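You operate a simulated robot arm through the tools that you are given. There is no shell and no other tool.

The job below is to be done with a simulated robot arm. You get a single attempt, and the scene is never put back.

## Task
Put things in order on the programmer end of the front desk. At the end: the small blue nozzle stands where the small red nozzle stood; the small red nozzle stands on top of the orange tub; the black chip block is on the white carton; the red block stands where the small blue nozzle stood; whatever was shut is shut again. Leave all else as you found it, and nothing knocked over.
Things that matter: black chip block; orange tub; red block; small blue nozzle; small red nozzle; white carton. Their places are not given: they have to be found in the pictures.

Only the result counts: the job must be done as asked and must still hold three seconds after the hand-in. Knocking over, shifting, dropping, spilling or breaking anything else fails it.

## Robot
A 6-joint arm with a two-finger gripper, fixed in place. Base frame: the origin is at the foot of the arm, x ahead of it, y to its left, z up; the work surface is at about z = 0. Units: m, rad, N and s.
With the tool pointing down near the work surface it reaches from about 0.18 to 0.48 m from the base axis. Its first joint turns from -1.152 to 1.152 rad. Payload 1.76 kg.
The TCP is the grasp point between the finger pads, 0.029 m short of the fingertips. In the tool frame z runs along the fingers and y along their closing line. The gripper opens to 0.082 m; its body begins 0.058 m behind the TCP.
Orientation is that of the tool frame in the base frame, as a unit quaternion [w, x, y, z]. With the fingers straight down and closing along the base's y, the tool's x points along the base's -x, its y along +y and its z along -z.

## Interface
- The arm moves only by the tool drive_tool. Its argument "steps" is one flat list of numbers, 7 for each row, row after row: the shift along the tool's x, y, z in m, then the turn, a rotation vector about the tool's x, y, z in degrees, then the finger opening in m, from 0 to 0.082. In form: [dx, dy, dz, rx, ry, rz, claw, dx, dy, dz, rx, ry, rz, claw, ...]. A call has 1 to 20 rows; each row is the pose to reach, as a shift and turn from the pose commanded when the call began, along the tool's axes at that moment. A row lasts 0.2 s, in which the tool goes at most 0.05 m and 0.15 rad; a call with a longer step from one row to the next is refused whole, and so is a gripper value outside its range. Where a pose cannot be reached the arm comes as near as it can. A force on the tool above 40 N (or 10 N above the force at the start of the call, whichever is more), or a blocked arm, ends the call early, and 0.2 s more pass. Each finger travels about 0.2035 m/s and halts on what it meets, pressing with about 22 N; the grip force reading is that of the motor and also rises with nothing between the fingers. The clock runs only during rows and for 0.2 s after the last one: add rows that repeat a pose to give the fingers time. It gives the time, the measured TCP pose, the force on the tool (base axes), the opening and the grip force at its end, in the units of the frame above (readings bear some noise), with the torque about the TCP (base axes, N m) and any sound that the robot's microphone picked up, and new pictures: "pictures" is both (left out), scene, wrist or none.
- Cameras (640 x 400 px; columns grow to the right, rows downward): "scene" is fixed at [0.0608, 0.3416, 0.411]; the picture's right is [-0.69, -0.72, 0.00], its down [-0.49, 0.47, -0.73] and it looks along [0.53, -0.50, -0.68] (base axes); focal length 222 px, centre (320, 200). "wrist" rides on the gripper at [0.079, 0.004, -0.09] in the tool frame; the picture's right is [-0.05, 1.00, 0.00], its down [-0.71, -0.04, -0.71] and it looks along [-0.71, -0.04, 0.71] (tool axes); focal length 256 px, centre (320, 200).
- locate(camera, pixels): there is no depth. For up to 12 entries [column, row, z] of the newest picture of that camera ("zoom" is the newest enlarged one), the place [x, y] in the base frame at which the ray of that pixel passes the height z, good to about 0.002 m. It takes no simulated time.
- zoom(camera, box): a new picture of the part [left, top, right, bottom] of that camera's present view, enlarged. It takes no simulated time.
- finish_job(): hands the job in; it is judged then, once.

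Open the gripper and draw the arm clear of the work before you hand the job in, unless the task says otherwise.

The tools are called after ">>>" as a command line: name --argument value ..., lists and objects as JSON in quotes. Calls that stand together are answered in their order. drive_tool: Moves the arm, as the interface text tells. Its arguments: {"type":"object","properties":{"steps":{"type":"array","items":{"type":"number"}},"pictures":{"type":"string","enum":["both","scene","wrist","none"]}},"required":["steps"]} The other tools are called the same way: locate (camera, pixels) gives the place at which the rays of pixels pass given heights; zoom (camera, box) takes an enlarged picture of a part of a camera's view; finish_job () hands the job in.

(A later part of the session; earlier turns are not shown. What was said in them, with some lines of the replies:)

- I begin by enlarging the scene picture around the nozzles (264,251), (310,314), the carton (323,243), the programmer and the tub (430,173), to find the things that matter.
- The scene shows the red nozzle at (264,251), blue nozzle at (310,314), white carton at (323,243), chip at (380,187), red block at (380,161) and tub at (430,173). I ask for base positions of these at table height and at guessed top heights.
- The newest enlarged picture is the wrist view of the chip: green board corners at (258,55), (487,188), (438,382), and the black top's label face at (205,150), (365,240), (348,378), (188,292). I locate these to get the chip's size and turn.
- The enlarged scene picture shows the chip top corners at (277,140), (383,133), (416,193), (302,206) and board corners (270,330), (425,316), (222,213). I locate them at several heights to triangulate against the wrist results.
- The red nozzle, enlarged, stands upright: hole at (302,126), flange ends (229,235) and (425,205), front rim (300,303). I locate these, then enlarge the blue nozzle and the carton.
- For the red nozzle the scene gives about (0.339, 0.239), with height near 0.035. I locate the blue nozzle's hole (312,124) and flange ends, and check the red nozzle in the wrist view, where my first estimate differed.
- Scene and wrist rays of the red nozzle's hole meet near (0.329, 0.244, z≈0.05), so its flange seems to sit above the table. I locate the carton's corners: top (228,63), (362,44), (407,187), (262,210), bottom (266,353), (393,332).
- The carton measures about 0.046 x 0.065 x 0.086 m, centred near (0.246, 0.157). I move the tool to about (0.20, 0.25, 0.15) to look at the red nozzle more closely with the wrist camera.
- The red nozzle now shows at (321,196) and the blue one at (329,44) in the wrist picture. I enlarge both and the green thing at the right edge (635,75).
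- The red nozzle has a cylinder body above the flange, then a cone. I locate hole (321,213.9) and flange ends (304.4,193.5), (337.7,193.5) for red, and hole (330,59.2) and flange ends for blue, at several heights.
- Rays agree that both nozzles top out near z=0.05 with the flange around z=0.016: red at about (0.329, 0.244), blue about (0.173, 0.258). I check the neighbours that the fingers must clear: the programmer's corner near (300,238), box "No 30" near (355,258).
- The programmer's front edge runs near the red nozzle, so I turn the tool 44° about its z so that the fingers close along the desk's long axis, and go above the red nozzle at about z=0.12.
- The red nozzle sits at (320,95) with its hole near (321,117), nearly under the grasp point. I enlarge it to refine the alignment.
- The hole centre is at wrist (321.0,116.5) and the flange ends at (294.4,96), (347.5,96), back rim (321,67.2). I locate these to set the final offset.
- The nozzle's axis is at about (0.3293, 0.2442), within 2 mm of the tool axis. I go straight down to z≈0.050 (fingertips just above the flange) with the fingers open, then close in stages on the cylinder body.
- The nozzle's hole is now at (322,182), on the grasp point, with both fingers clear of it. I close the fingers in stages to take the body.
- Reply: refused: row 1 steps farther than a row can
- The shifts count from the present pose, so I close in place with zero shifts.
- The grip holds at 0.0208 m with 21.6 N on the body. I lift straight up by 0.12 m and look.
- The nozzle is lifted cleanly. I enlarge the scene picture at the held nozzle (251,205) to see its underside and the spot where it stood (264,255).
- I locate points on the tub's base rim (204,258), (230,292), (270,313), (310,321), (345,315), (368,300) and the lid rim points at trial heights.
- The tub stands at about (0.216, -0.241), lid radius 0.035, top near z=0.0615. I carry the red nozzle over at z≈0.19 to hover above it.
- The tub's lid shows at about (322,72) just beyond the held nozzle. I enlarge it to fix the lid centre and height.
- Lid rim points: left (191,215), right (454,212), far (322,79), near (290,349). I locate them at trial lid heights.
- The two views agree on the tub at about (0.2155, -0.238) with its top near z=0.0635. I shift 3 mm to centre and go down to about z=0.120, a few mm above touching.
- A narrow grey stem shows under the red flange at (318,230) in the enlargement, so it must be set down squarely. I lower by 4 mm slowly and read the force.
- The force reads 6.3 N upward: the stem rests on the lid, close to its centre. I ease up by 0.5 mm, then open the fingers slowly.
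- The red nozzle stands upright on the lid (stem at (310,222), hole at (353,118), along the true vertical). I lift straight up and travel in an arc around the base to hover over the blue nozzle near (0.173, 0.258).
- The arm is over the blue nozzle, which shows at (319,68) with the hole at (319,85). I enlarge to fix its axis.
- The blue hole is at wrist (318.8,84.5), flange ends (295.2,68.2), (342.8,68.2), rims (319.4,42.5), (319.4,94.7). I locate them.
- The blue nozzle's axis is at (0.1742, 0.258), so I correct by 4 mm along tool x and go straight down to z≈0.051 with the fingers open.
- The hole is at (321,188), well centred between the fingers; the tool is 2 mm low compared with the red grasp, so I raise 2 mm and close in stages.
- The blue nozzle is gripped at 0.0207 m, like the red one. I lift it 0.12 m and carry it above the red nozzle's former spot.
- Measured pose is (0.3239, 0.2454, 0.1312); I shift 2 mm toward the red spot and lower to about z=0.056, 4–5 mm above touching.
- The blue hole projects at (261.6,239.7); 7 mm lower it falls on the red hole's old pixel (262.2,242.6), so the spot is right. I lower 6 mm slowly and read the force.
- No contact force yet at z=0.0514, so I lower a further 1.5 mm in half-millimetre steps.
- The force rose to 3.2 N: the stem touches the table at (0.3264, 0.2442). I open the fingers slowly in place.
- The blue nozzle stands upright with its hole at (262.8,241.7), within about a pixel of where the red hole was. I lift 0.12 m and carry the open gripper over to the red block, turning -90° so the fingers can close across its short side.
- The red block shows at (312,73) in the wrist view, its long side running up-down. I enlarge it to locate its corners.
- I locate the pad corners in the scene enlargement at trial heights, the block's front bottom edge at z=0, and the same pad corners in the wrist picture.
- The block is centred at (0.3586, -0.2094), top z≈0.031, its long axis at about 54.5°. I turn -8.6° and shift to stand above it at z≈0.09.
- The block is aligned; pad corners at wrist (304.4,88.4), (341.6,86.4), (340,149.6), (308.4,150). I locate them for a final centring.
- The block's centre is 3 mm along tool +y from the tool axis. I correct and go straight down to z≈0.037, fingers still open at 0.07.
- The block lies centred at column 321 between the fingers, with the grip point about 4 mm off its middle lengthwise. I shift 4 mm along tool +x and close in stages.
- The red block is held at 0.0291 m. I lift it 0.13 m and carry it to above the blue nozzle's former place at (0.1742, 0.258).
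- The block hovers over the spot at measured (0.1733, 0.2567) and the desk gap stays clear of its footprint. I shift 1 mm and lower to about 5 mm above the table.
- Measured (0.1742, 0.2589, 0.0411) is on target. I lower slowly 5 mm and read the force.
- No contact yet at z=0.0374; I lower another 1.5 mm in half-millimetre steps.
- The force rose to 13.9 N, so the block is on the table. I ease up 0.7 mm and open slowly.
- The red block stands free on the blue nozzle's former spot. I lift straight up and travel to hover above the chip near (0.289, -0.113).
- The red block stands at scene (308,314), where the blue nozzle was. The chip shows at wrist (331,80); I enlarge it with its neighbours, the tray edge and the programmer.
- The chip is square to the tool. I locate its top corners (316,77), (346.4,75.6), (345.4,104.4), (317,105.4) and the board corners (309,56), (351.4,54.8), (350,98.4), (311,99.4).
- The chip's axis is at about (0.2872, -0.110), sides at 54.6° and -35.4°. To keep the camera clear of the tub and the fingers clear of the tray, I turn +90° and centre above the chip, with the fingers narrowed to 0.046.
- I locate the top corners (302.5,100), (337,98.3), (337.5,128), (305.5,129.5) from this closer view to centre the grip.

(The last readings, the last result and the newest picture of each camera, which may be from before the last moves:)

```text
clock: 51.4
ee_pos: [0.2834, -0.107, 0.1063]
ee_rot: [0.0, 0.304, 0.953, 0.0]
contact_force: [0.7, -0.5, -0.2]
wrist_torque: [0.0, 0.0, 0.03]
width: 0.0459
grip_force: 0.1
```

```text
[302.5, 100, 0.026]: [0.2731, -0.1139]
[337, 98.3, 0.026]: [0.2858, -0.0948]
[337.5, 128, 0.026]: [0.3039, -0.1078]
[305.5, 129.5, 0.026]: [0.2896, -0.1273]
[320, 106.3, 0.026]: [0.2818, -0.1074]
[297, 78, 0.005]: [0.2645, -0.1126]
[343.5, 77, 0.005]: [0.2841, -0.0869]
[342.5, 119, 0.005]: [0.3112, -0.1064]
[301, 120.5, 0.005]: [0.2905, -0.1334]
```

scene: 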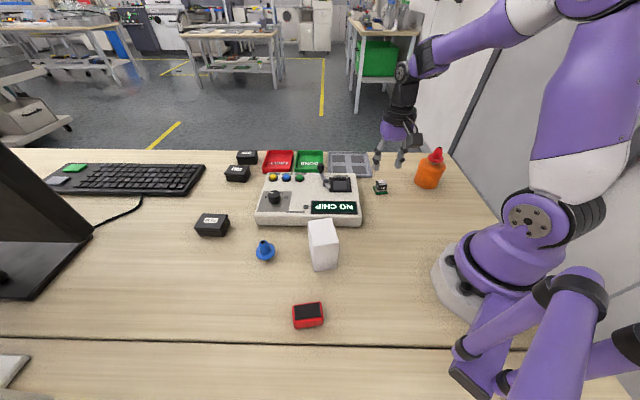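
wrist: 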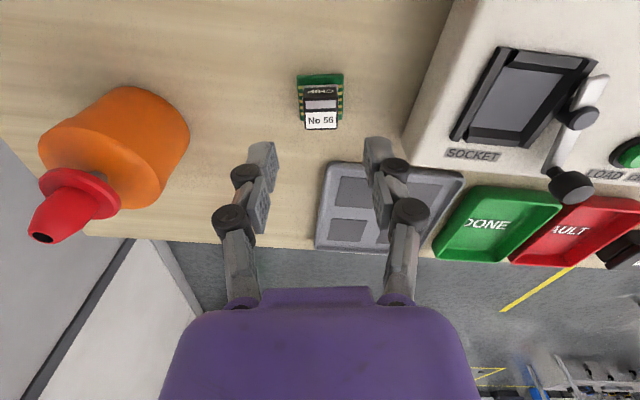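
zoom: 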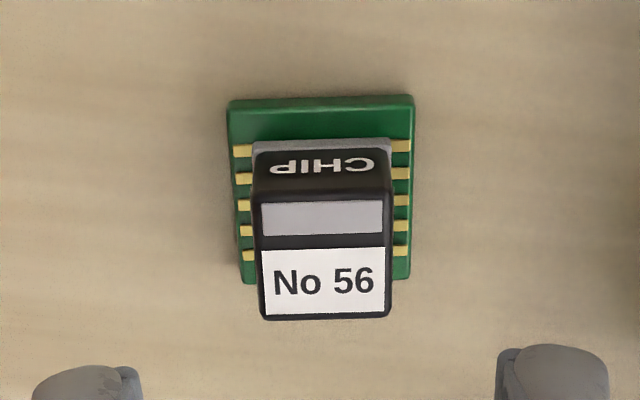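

The chip's centre is about 6 mm along tool -x from the tool axis. I correct and go down to z≈0.055 to check before the last bit.

>>> drive_tool --steps '[-0.0055, 0.0008, 0.015, 0, 0, 0, 0.046, -0.0055, 0.0008, 0.035, 0, 0, 0, 0.046, -0.0055, 0.0008, 0.05, 0, 0, 0, 0.046, -0.0055, 0.0008, 0.05, 0, 0, 0, 0.046]'

>>> zoom --camera "wrist" --box '[240, 90, 400, 220]'

```text
clock: 52.4
ee_pos: [0.2899, -0.1115, 0.055]
ee_rot: [0.0, 0.304, 0.953, 0.0]
contact_force: [-0.8, -0.1, -0.7]
wrist_torque: [0.03, -0.01, -0.02]
width: 0.0463
grip_force: 0.0
```

scene: 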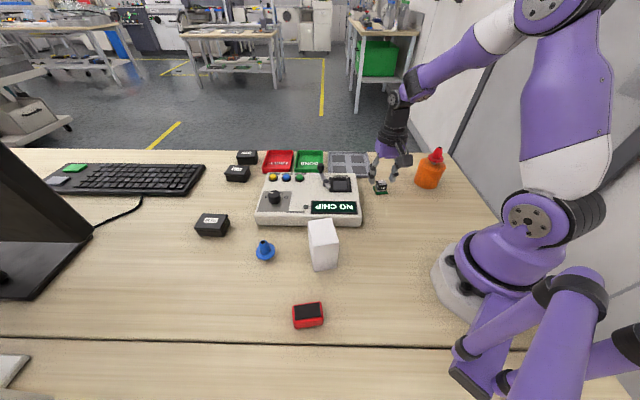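
wrist: 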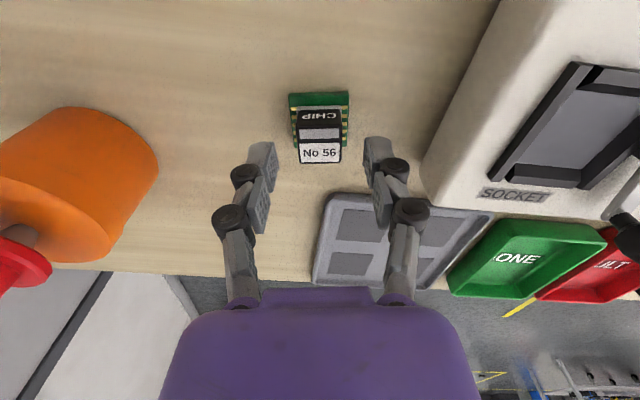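

```text
3.08 times, centred on (320, 155) of wrist
```

zoom: 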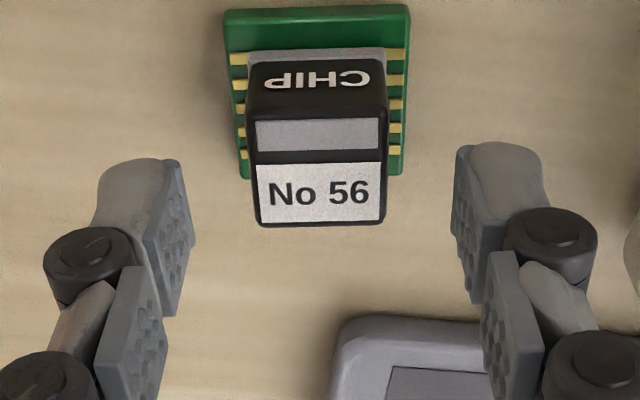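

The chip is centred at column 319.4 and about 2 mm toward tool +x. I correct that, go down to z≈0.0395 and close in stages on the black body.

>>> drive_tool --steps '[0.002, 0, 0.008, 0, 0, 0, 0.046, 0.002, 0, 0.0155, 0, 0, 0, 0.046, 0.002, 0, 0.0155, 0, 0, 0, 0.046, 0.002, 0, 0.0155, 0, 0, 0, 0.036, 0.002, 0, 0.0155, 0, 0, 0, 0.03, 0.002, 0, 0.0155, 0, 0, 0, 0.026, 0.002, 0, 0.0155, 0, 0, 0, 0.022, 0.002, 0, 0.0155, 0, 0, 0, 0.018, 0.002, 0, 0.0155, 0, 0, 0, 0.014, 0.002, 0, 0.0155, 0, 0, 0, 0.01, 0.002, 0, 0.0155, 0, 0, 0, 0.01]'

>>> zoom --camera "wrist" --box '[240, 90, 400, 220]'

```text
clock: 54.8
ee_pos: [0.2884, -0.1108, 0.0404]
ee_rot: [0.0, 0.304, 0.953, 0.0]
contact_force: [-1.2, 0.1, 0.4]
wrist_torque: [-0.01, 0.0, 0.03]
width: 0.0229
grip_force: 21.6
```

scene: 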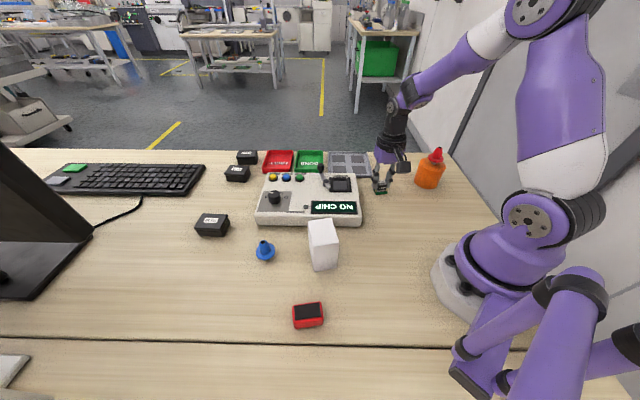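
wrist: 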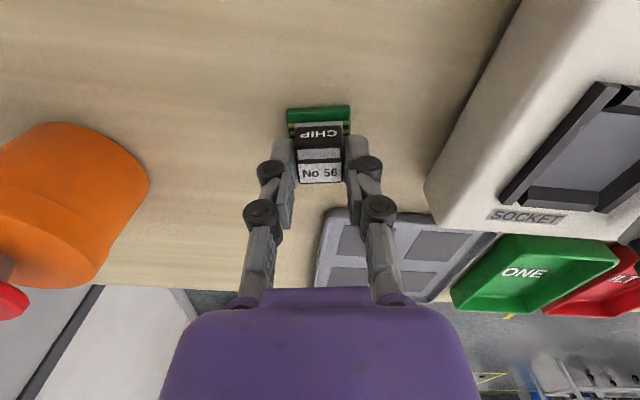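

```text
3.08 times, centred on (320, 155) of wrist
```

zoom: 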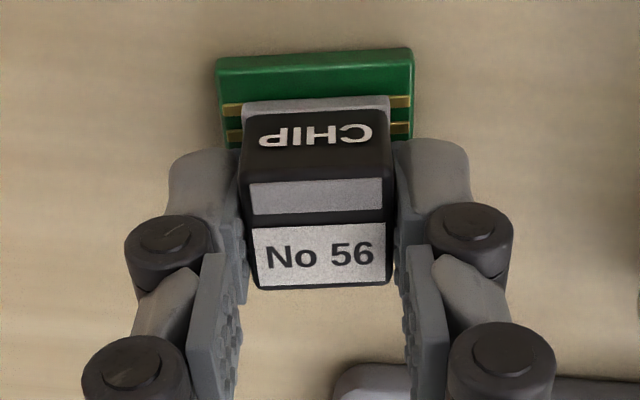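

The black body is gripped at 0.0229 m. I lift 3 cm slowly and look whether the green board comes along.

>>> drive_tool --steps '[0, 0, -0.003, 0, 0, 0, 0.01, 0, 0, -0.01, 0, 0, 0, 0.01, 0, 0, -0.03, 0, 0, 0, 0.01, 0, 0, -0.05, 0, 0, 0, 0.01, 0, 0, -0.05, 0, 0, 0, 0.01]'

>>> zoom --camera "scene" --box '[355, 145, 415, 205]'

>>> zoom --camera "wrist" --box '[240, 90, 400, 220]'

```text
clock: 56.0
ee_pos: [0.2873, -0.1097, 0.0917]
ee_rot: [0.0, 0.304, 0.953, 0.0]
contact_force: [0.8, 0.2, -0.3]
wrist_torque: [-0.01, -0.02, 0.0]
width: 0.0228
grip_force: 22.0
```

scene: 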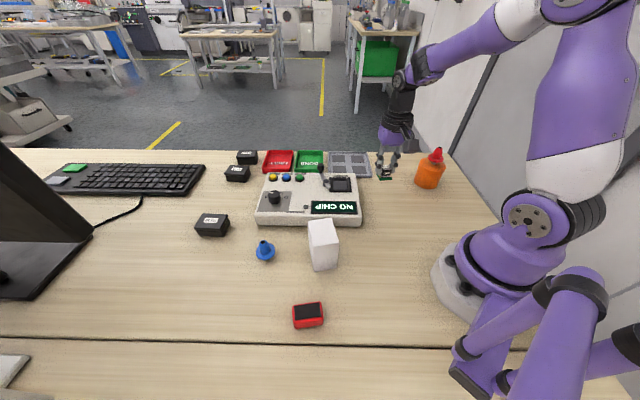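
wrist: 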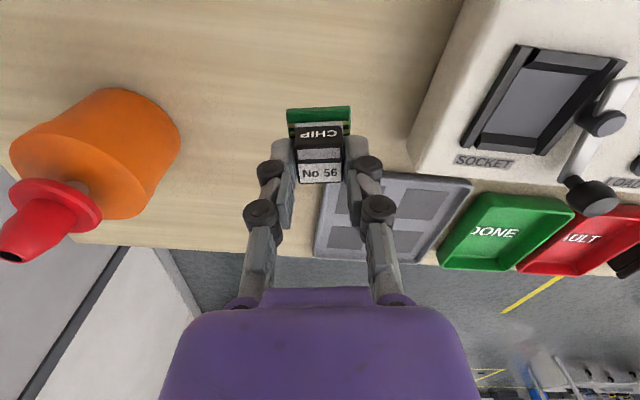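

```text
6.67 times, centred on (385, 175) of scene
```

zoom: 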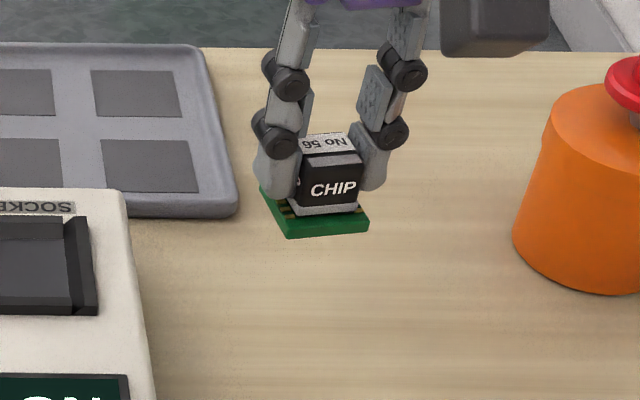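

```text
3.08 times, centred on (320, 155) of wrist
```

zoom: 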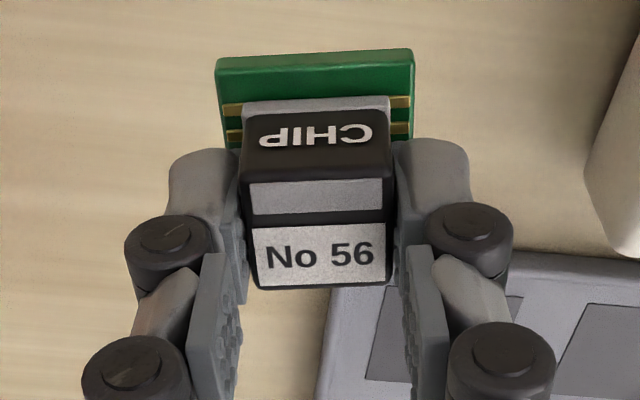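

The chip and its green board come up as one piece, nothing is left on the table. I lift to z≈0.20 and carry it to above the white carton near (0.246, 0.157).

>>> drive_tool --steps '[0, 0, -0.04, 0, 0, 0, 0.01, 0, 0, -0.08, 0, 0, 0, 0.01, 0, 0, -0.11, 0, 0, 0, 0.01, 0.0269, 0.0277, -0.11, 0, 0, 0, 0.01, 0.0537, 0.0555, -0.11, 0, 0, 0, 0.01, 0.0806, 0.0832, -0.11, 0, 0, 0, 0.01, 0.1075, 0.111, -0.11, 0, 0, 0, 0.01, 0.1344, 0.1387, -0.11, 0, 0, 0, 0.01, 0.1612, 0.1665, -0.11, 0, 0, 0, 0.01, 0.1881, 0.1942, -0.11, 0, 0, 0, 0.01, 0.1881, 0.1942, -0.11, 0, 0, 0, 0.01]'

>>> zoom --camera "wrist" --box '[240, 0, 400, 160]'

```text
clock: 58.4
ee_pos: [0.2476, 0.1591, 0.2]
ee_rot: [0.0, 0.304, 0.953, 0.0]
contact_force: [0.1, -0.5, -0.7]
wrist_torque: [0.01, 0.0, 0.01]
width: 0.0228
grip_force: 22.5
```

scene: 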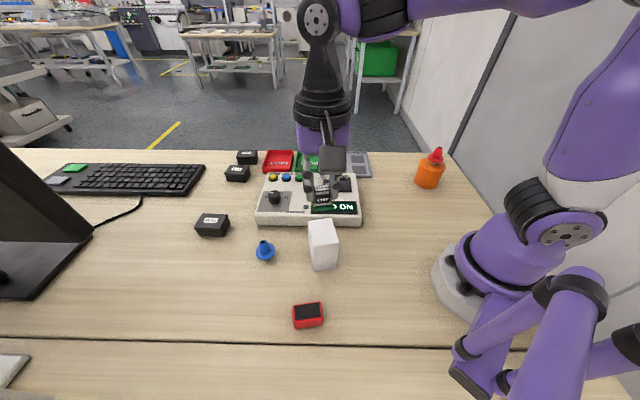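
wrist: 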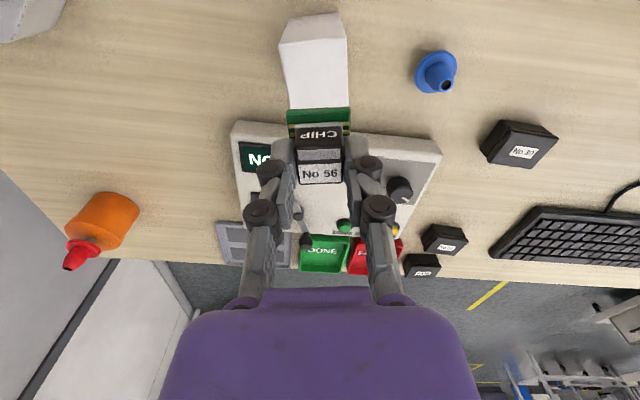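

```text
2.50 times, centred on (320, 80) of wrist
```

zoom: 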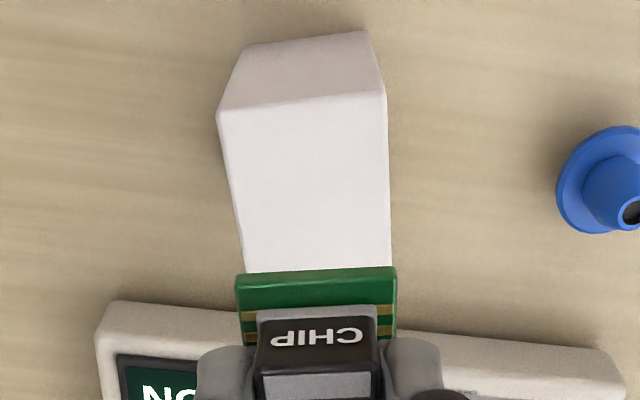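

I locate the carton's near top corners at wrist (279.2,44.8), (346.4,36.8) for trial heights and its near base corners (290,18), (337.2,12.4), and points on its long sides.

>>> locate --camera "wrist" --pixels '[[279.2, 44.8, 0.082], [346.4, 36.8, 0.082], [279.2, 44.8, 0.086], [346.4, 36.8, 0.086], [279.2, 44.8, 0.09], [346.4, 36.8, 0.09], [290, 18, 0.0], [337.2, 12.4, 0.0], [290, 107.2, 0.086], [348.4, 107.2, 0.086]]'

>>> zoom --camera "scene" --box '[300, 210, 348, 280]'

```text
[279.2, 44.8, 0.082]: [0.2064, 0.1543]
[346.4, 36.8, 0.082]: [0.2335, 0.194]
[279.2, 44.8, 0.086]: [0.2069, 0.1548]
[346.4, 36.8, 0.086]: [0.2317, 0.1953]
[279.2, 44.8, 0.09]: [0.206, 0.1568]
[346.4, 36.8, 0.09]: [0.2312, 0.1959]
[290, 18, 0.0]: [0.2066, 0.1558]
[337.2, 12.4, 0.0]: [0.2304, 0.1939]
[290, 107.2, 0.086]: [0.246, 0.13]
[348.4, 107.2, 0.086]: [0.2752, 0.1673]
```

```text
5.71 times, centred on (324, 245) of scene
```

zoom: 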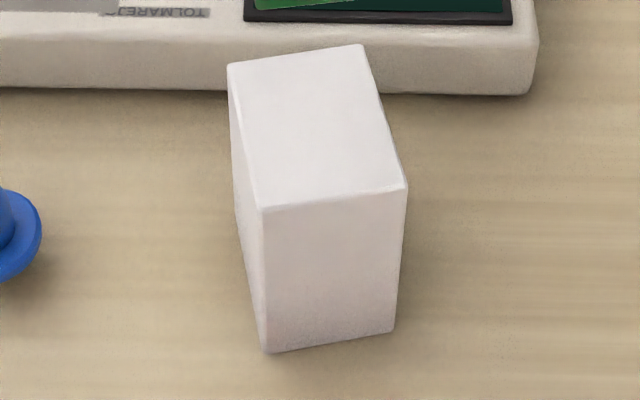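

Both views agree on the carton's near top edge. I locate all four top corners in this scene enlargement at z=0.086.

>>> locate --camera "zoom" --pixels '[[262, 210, 0.086], [407, 187, 0.086], [362, 44, 0.086], [228, 63, 0.086], [262, 210, 0.09], [407, 187, 0.09], [362, 44, 0.09], [228, 63, 0.09]]'

```text
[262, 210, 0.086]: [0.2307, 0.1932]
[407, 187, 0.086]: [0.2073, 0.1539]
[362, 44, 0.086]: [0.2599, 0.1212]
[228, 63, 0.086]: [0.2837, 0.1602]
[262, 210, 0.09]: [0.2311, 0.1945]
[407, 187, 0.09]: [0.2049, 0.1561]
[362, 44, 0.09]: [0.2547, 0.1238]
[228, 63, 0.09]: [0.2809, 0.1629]
```

The carton's top is centred at (0.2454, 0.157), z≈0.087. I shift 3 mm along tool -y and lower to z≈0.134, about 7 mm above touching.

>>> drive_tool --steps '[0.0003, -0.0015, 0.015, 0, 0, 0, 0.01, 0.0006, -0.003, 0.035, 0, 0, 0, 0.01, 0.0006, -0.003, 0.055, 0, 0, 0, 0.01, 0.0006, -0.003, 0.066, 0, 0, 0, 0.01, 0.0006, -0.003, 0.066, 0, 0, 0, 0.01]'

>>> zoom --camera "scene" --box '[285, 180, 365, 280]'

>>> zoom --camera "wrist" --box '[240, 30, 400, 190]'

```text
clock: 59.6
ee_pos: [0.2439, 0.1553, 0.1364]
ee_rot: [0.0, 0.304, 0.953, -0.001]
contact_force: [0.1, 1.0, -0.2]
wrist_torque: [-0.05, -0.01, -0.02]
width: 0.0228
grip_force: 21.9
```

scene: 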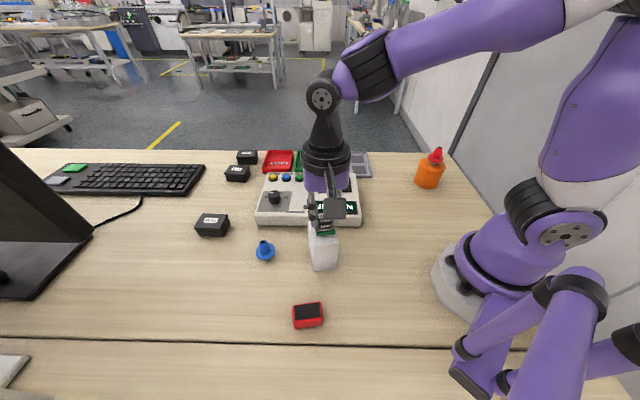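
wrist: 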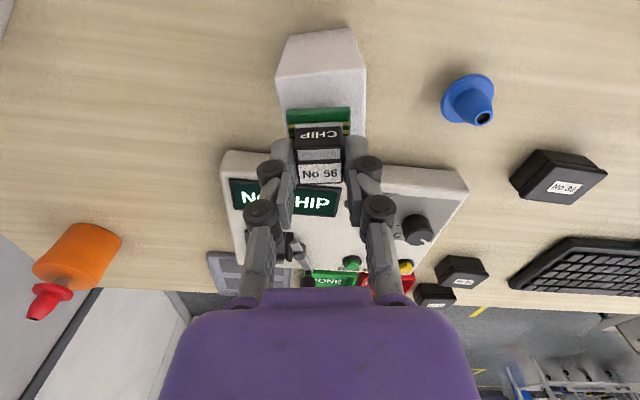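

```text
4.00 times, centred on (325, 230) of scene
```

zoom: 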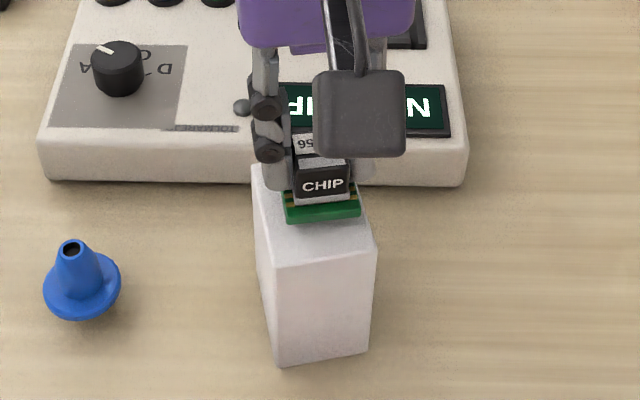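

```text
2.50 times, centred on (320, 110) of wrist
```

zoom: 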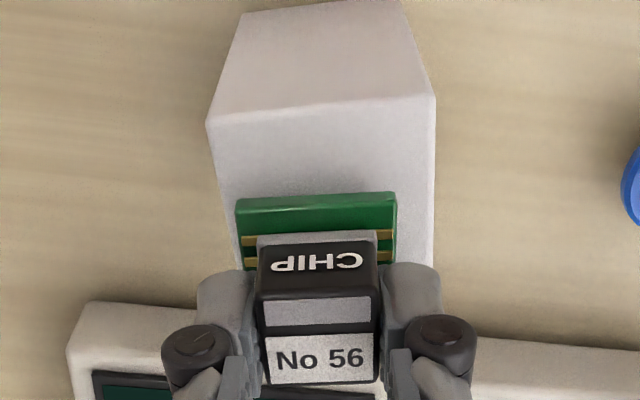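

The board sits about 3–4 mm toward tool -y of the carton's middle, so I shift +3 mm in y and lower 6 mm.

>>> drive_tool --steps '[0, 0.0015, 0.002, 0, 0, 0, 0.01, 0, 0.003, 0.004, 0, 0, 0, 0.01, 0, 0.003, 0.006, 0, 0, 0, 0.01, 0, 0.003, 0.006, 0, 0, 0, 0.01]'

>>> zoom --camera "wrist" --box '[240, 30, 400, 190]'

```text
clock: 60.6
ee_pos: [0.2455, 0.1562, 0.127]
ee_rot: [0.0, 0.304, 0.953, 0.0]
contact_force: [-0.5, 0.7, -0.2]
wrist_torque: [0.02, 0.0, -0.02]
width: 0.0232
grip_force: 22.0
```

scene: 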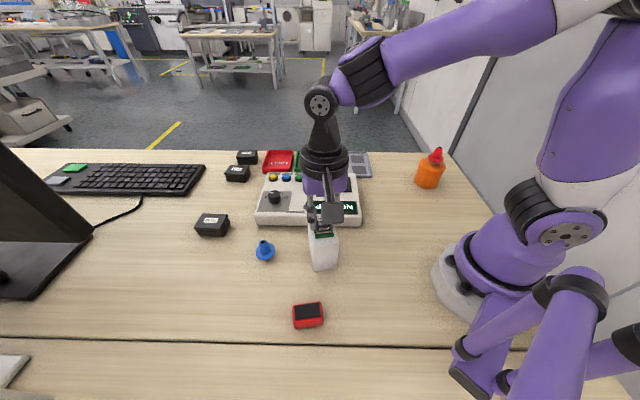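
wrist: 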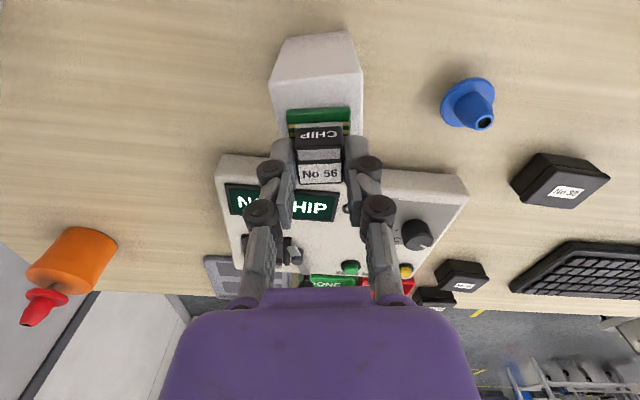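

```text
2.50 times, centred on (320, 110) of wrist
```

zoom: 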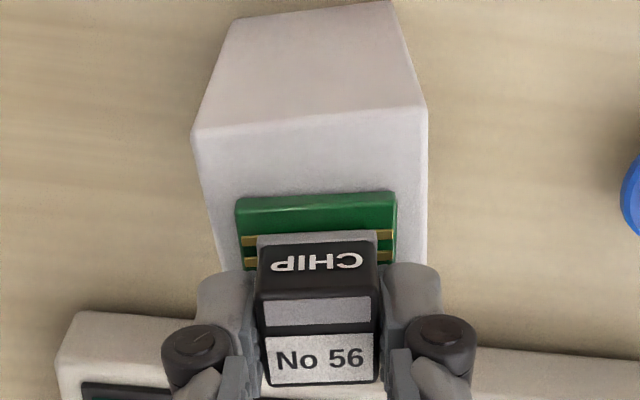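

The board is now centred on the carton (board 236–396 between carton sides 212–427) with no contact yet. I lower by 1.5 mm in half-millimetre steps.

>>> drive_tool --steps '[0, 0, 0.0005, 0, 0, 0, 0.01, 0, 0, 0.001, 0, 0, 0, 0.01, 0, 0, 0.0015, 0, 0, 0, 0.01, 0, 0, 0.0015, 0, 0, 0, 0.01]' --pictures "none"

```text
clock: 61.6
ee_pos: [0.2446, 0.159, 0.1295]
ee_rot: [0.0, 0.303, 0.953, 0.0]
contact_force: [-0.3, -1.8, 17.0]
wrist_torque: [-0.06, 0.06, 0.03]
width: 0.0229
grip_force: 21.6
```

The force is now 17 N: the board rests on the carton. I ease up by 0.8 mm to relieve it and read the force before opening.

>>> drive_tool --steps '[0, 0, -0.0004, 0, 0, 0, 0.01, 0, 0, -0.0008, 0, 0, 0, 0.01]' --pictures "scene"

>>> zoom --camera "scene" --box '[285, 180, 365, 280]'

```text
clock: 62.2
ee_pos: [0.2458, 0.1567, 0.1289]
ee_rot: [0.0, 0.304, 0.953, 0.0]
contact_force: [-2.9, 2.7, 12.7]
wrist_torque: [0.15, 0.13, 0.03]
width: 0.0228
grip_force: 21.7
```

scene: 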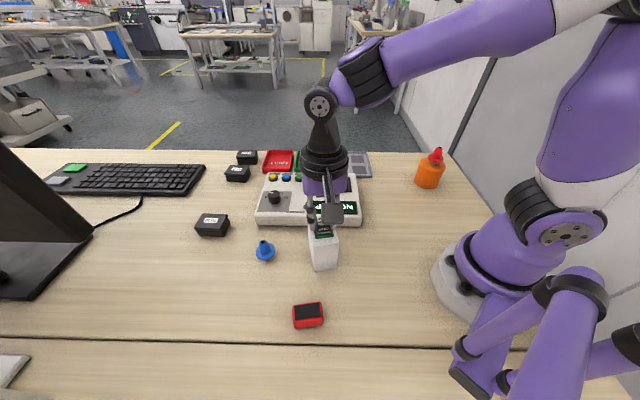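

```text
4.00 times, centred on (325, 230) of scene
```

zoom: 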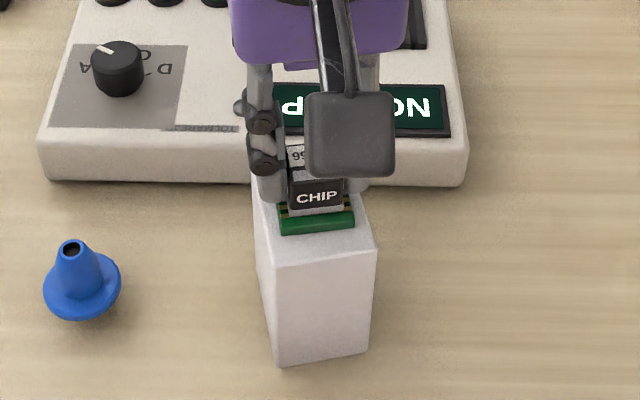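

Still 12.7 N, so I ease up another 0.7 mm and read again.

>>> drive_tool --steps '[0, 0, -0.0004, 0, 0, 0, 0.01, 0, 0, -0.0007, 0, 0, 0, 0.01]' --pictures "none"

```text
clock: 62.8
ee_pos: [0.2451, 0.1577, 0.1289]
ee_rot: [0.0, 0.305, 0.952, -0.001]
contact_force: [0.1, 0.0, -0.2]
wrist_torque: [0.01, 0.0, 0.0]
width: 0.023
grip_force: 22.0
```

The force is back to zero, the board is at most a fraction of a millimetre clear. I lower 0.4 mm and open slowly.

>>> drive_tool --steps '[0, 0, 0.0004, 0, 0, 0, 0.01, 0, 0, 0.0004, 0, 0, 0, 0.019, 0, 0, 0.0004, 0, 0, 0, 0.0225, 0, 0, 0.0004, 0, 0, 0, 0.0245, 0, 0, 0.0004, 0, 0, 0, 0.027, 0, 0, 0.0004, 0, 0, 0, 0.032, 0, 0, 0.0004, 0, 0, 0, 0.04, 0, 0, 0.0004, 0, 0, 0, 0.05, 0, 0, 0.0004, 0, 0, 0, 0.05]'

>>> zoom --camera "scene" --box '[285, 180, 365, 280]'

>>> zoom --camera "wrist" --box '[240, 30, 400, 190]'

```text
clock: 64.8
ee_pos: [0.2457, 0.1571, 0.1287]
ee_rot: [0.0, 0.304, 0.953, 0.0]
contact_force: [0.1, -0.1, -0.8]
wrist_torque: [0.01, -0.02, -0.02]
width: 0.0501
grip_force: 0.0
```

scene: 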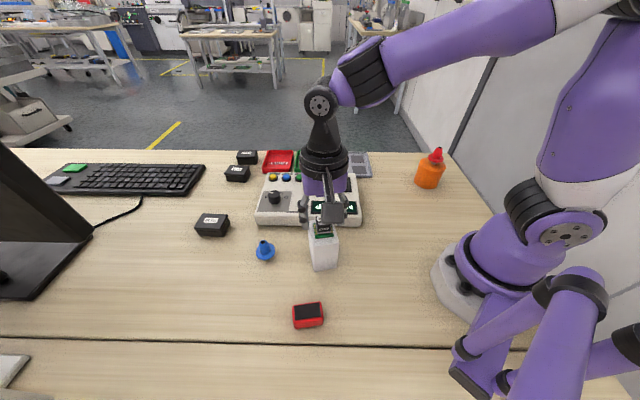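
wrist: 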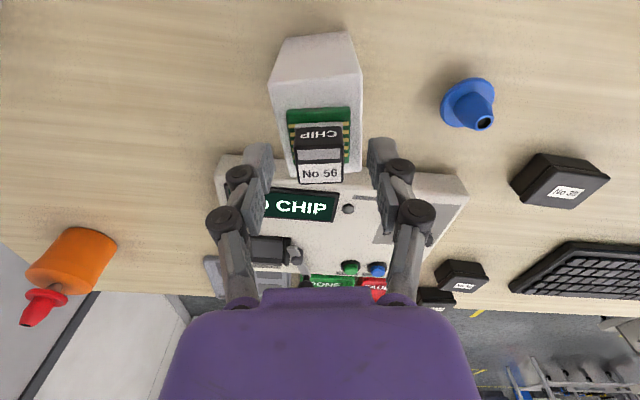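

```text
4.00 times, centred on (325, 230) of scene
```

zoom: 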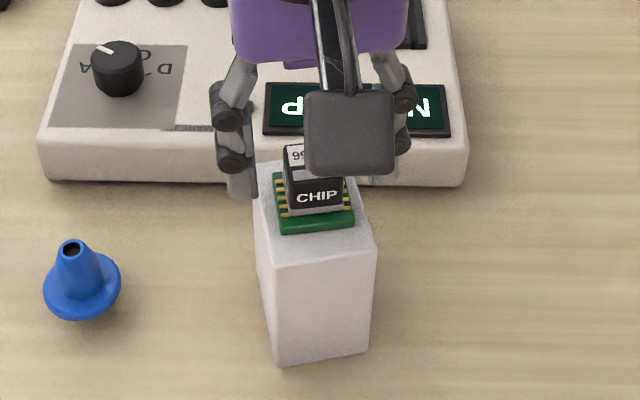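

```text
2.50 times, centred on (320, 110) of wrist
```

zoom: 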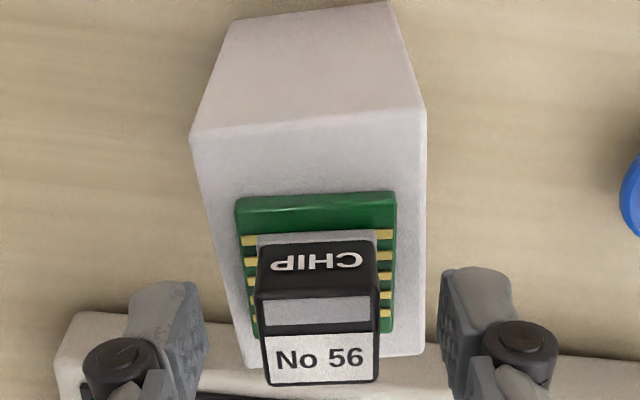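

The chip stands squarely on the carton and the fingers are clear on both sides. I open fully while rising straight up 0.13 m, then draw the arm back over clear space.

>>> drive_tool --steps '[0, 0, -0.01, 0, 0, 0, 0.05, 0, 0, -0.04, 0, 0, 0, 0.05, 0, 0, -0.08, 0, 0, 0, 0.06, 0, 0, -0.12, 0, 0, 0, 0.07, 0, -0.03, -0.135, 0, 0, 0, 0.08, 0, -0.06, -0.135, 0, 0, 0, 0.08, 0, -0.09, -0.135, 0, 0, 0, 0.08, 0, -0.12, -0.135, 0, 0, 0, 0.08, 0, -0.15, -0.135, 0, 0, 0, 0.08, 0, -0.18, -0.135, 0, 0, 0, 0.08, 0, -0.18, -0.135, 0, 0, 0, 0.08]'

>>> zoom --camera "scene" --box '[240, 190, 360, 340]'

>>> zoom --camera "scene" --box '[220, 130, 460, 230]'

```text
clock: 67.2
ee_pos: [0.1386, 0.0089, 0.2626]
ee_rot: [0.0, 0.305, 0.952, 0.0]
contact_force: [-0.2, 0.4, -0.2]
wrist_torque: [0.0, -0.01, 0.0]
width: 0.08
grip_force: 0.0
```

scene: 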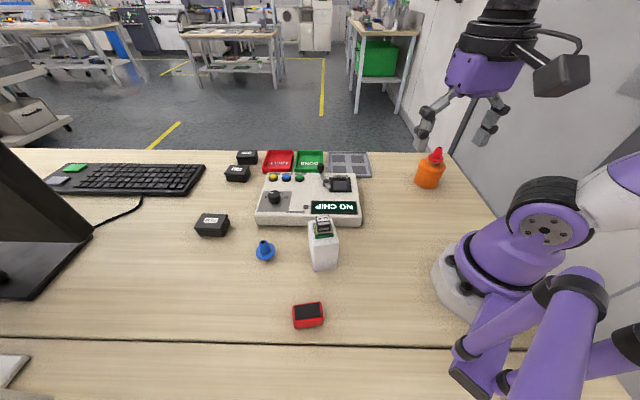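
wrist: 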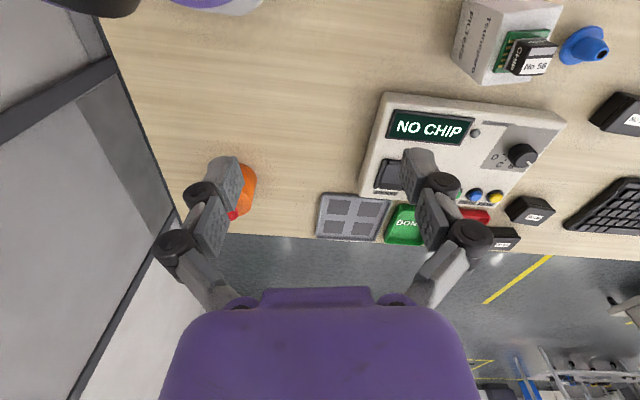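

```text
2.67 times, centred on (300, 265) of scene
```

zoom: 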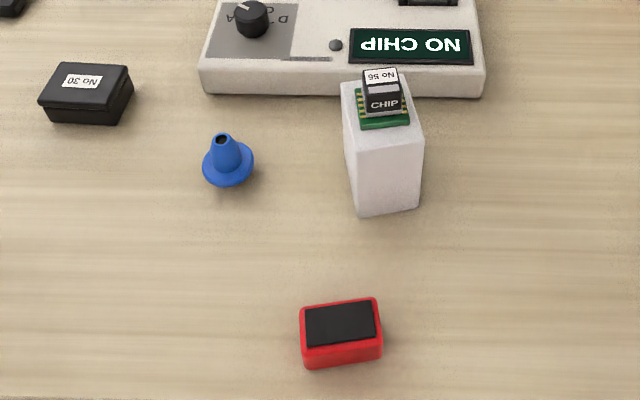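

```text
2.67 times, centred on (340, 180) of scene
```

zoom: 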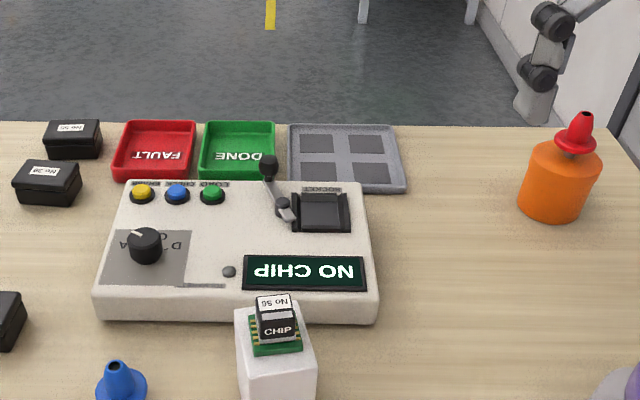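

All things stand in place. I check the red block's centre by its pad corners and the blue nozzle's hole in the scene picture before handing in.

>>> zoom --camera "scene" --box '[284, 290, 332, 338]'

>>> locate --camera "scene" --pixels '[[262.6, 241.5, 0.05], [295, 307, 0.031], [320, 303, 0.031], [322.5, 315.5, 0.031], [296.5, 319.5, 0.031]]'

>>> zoom --camera "wrist" --box '[440, 0, 640, 100]'

```text
8.33 times, centred on (308, 314) of scene
```

zoom: 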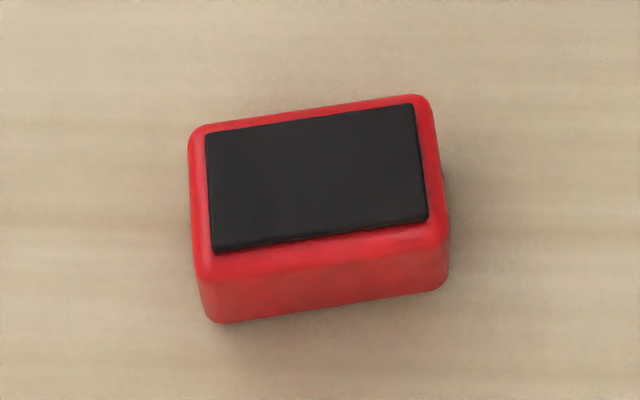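

```text
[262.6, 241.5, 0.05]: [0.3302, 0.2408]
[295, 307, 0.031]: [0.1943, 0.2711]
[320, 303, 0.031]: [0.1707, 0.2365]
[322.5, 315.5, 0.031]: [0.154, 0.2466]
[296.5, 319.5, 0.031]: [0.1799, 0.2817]
```

```text
3.20 times, centred on (540, 50) of wrist
```

zoom: 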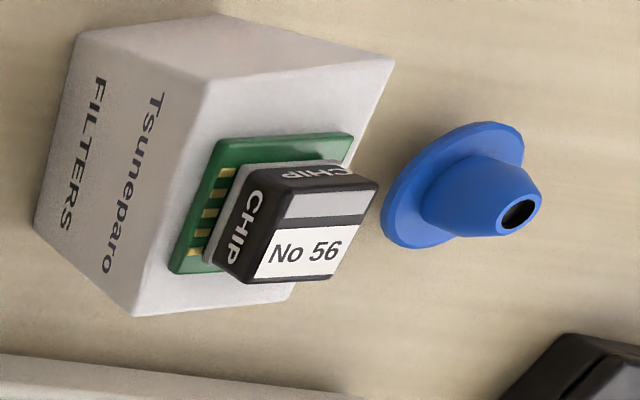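

The red block's pad is centred at (0.1747, 0.259), the blue nozzle's hole at about (0.330, 0.242), the chip lies flat on the carton, and the red nozzle stands on the tub. Nothing was opened, the gripper is open and the arm is clear, so I hand in.

>>> finish_job

```text
The job is handed in.
```

The job is handed in. In the last pictures everything was where you asked and standing upright. Nothing was knocked over.

| Item | Where it is now |
|---|---|
| Small red nozzle | Upright near the middle of the orange tub's lid |
| Small blue nozzle | On the red nozzle's old spot, about 2 mm off by the pictures |
| Red block | On the blue nozzle's old spot, within about 1–2 mm, with its black pad still on top |
| Black chip block | Flat near the middle of the white carton's top |

- **Chip block:** it came up together with its green board as one piece, so both are on the carton.
- **Shut things:** I opened nothing, so the tub, the black boxes and the programmer's socket are as they were.
- **Arm:** the gripper is open and drawn back clear of the desk items.
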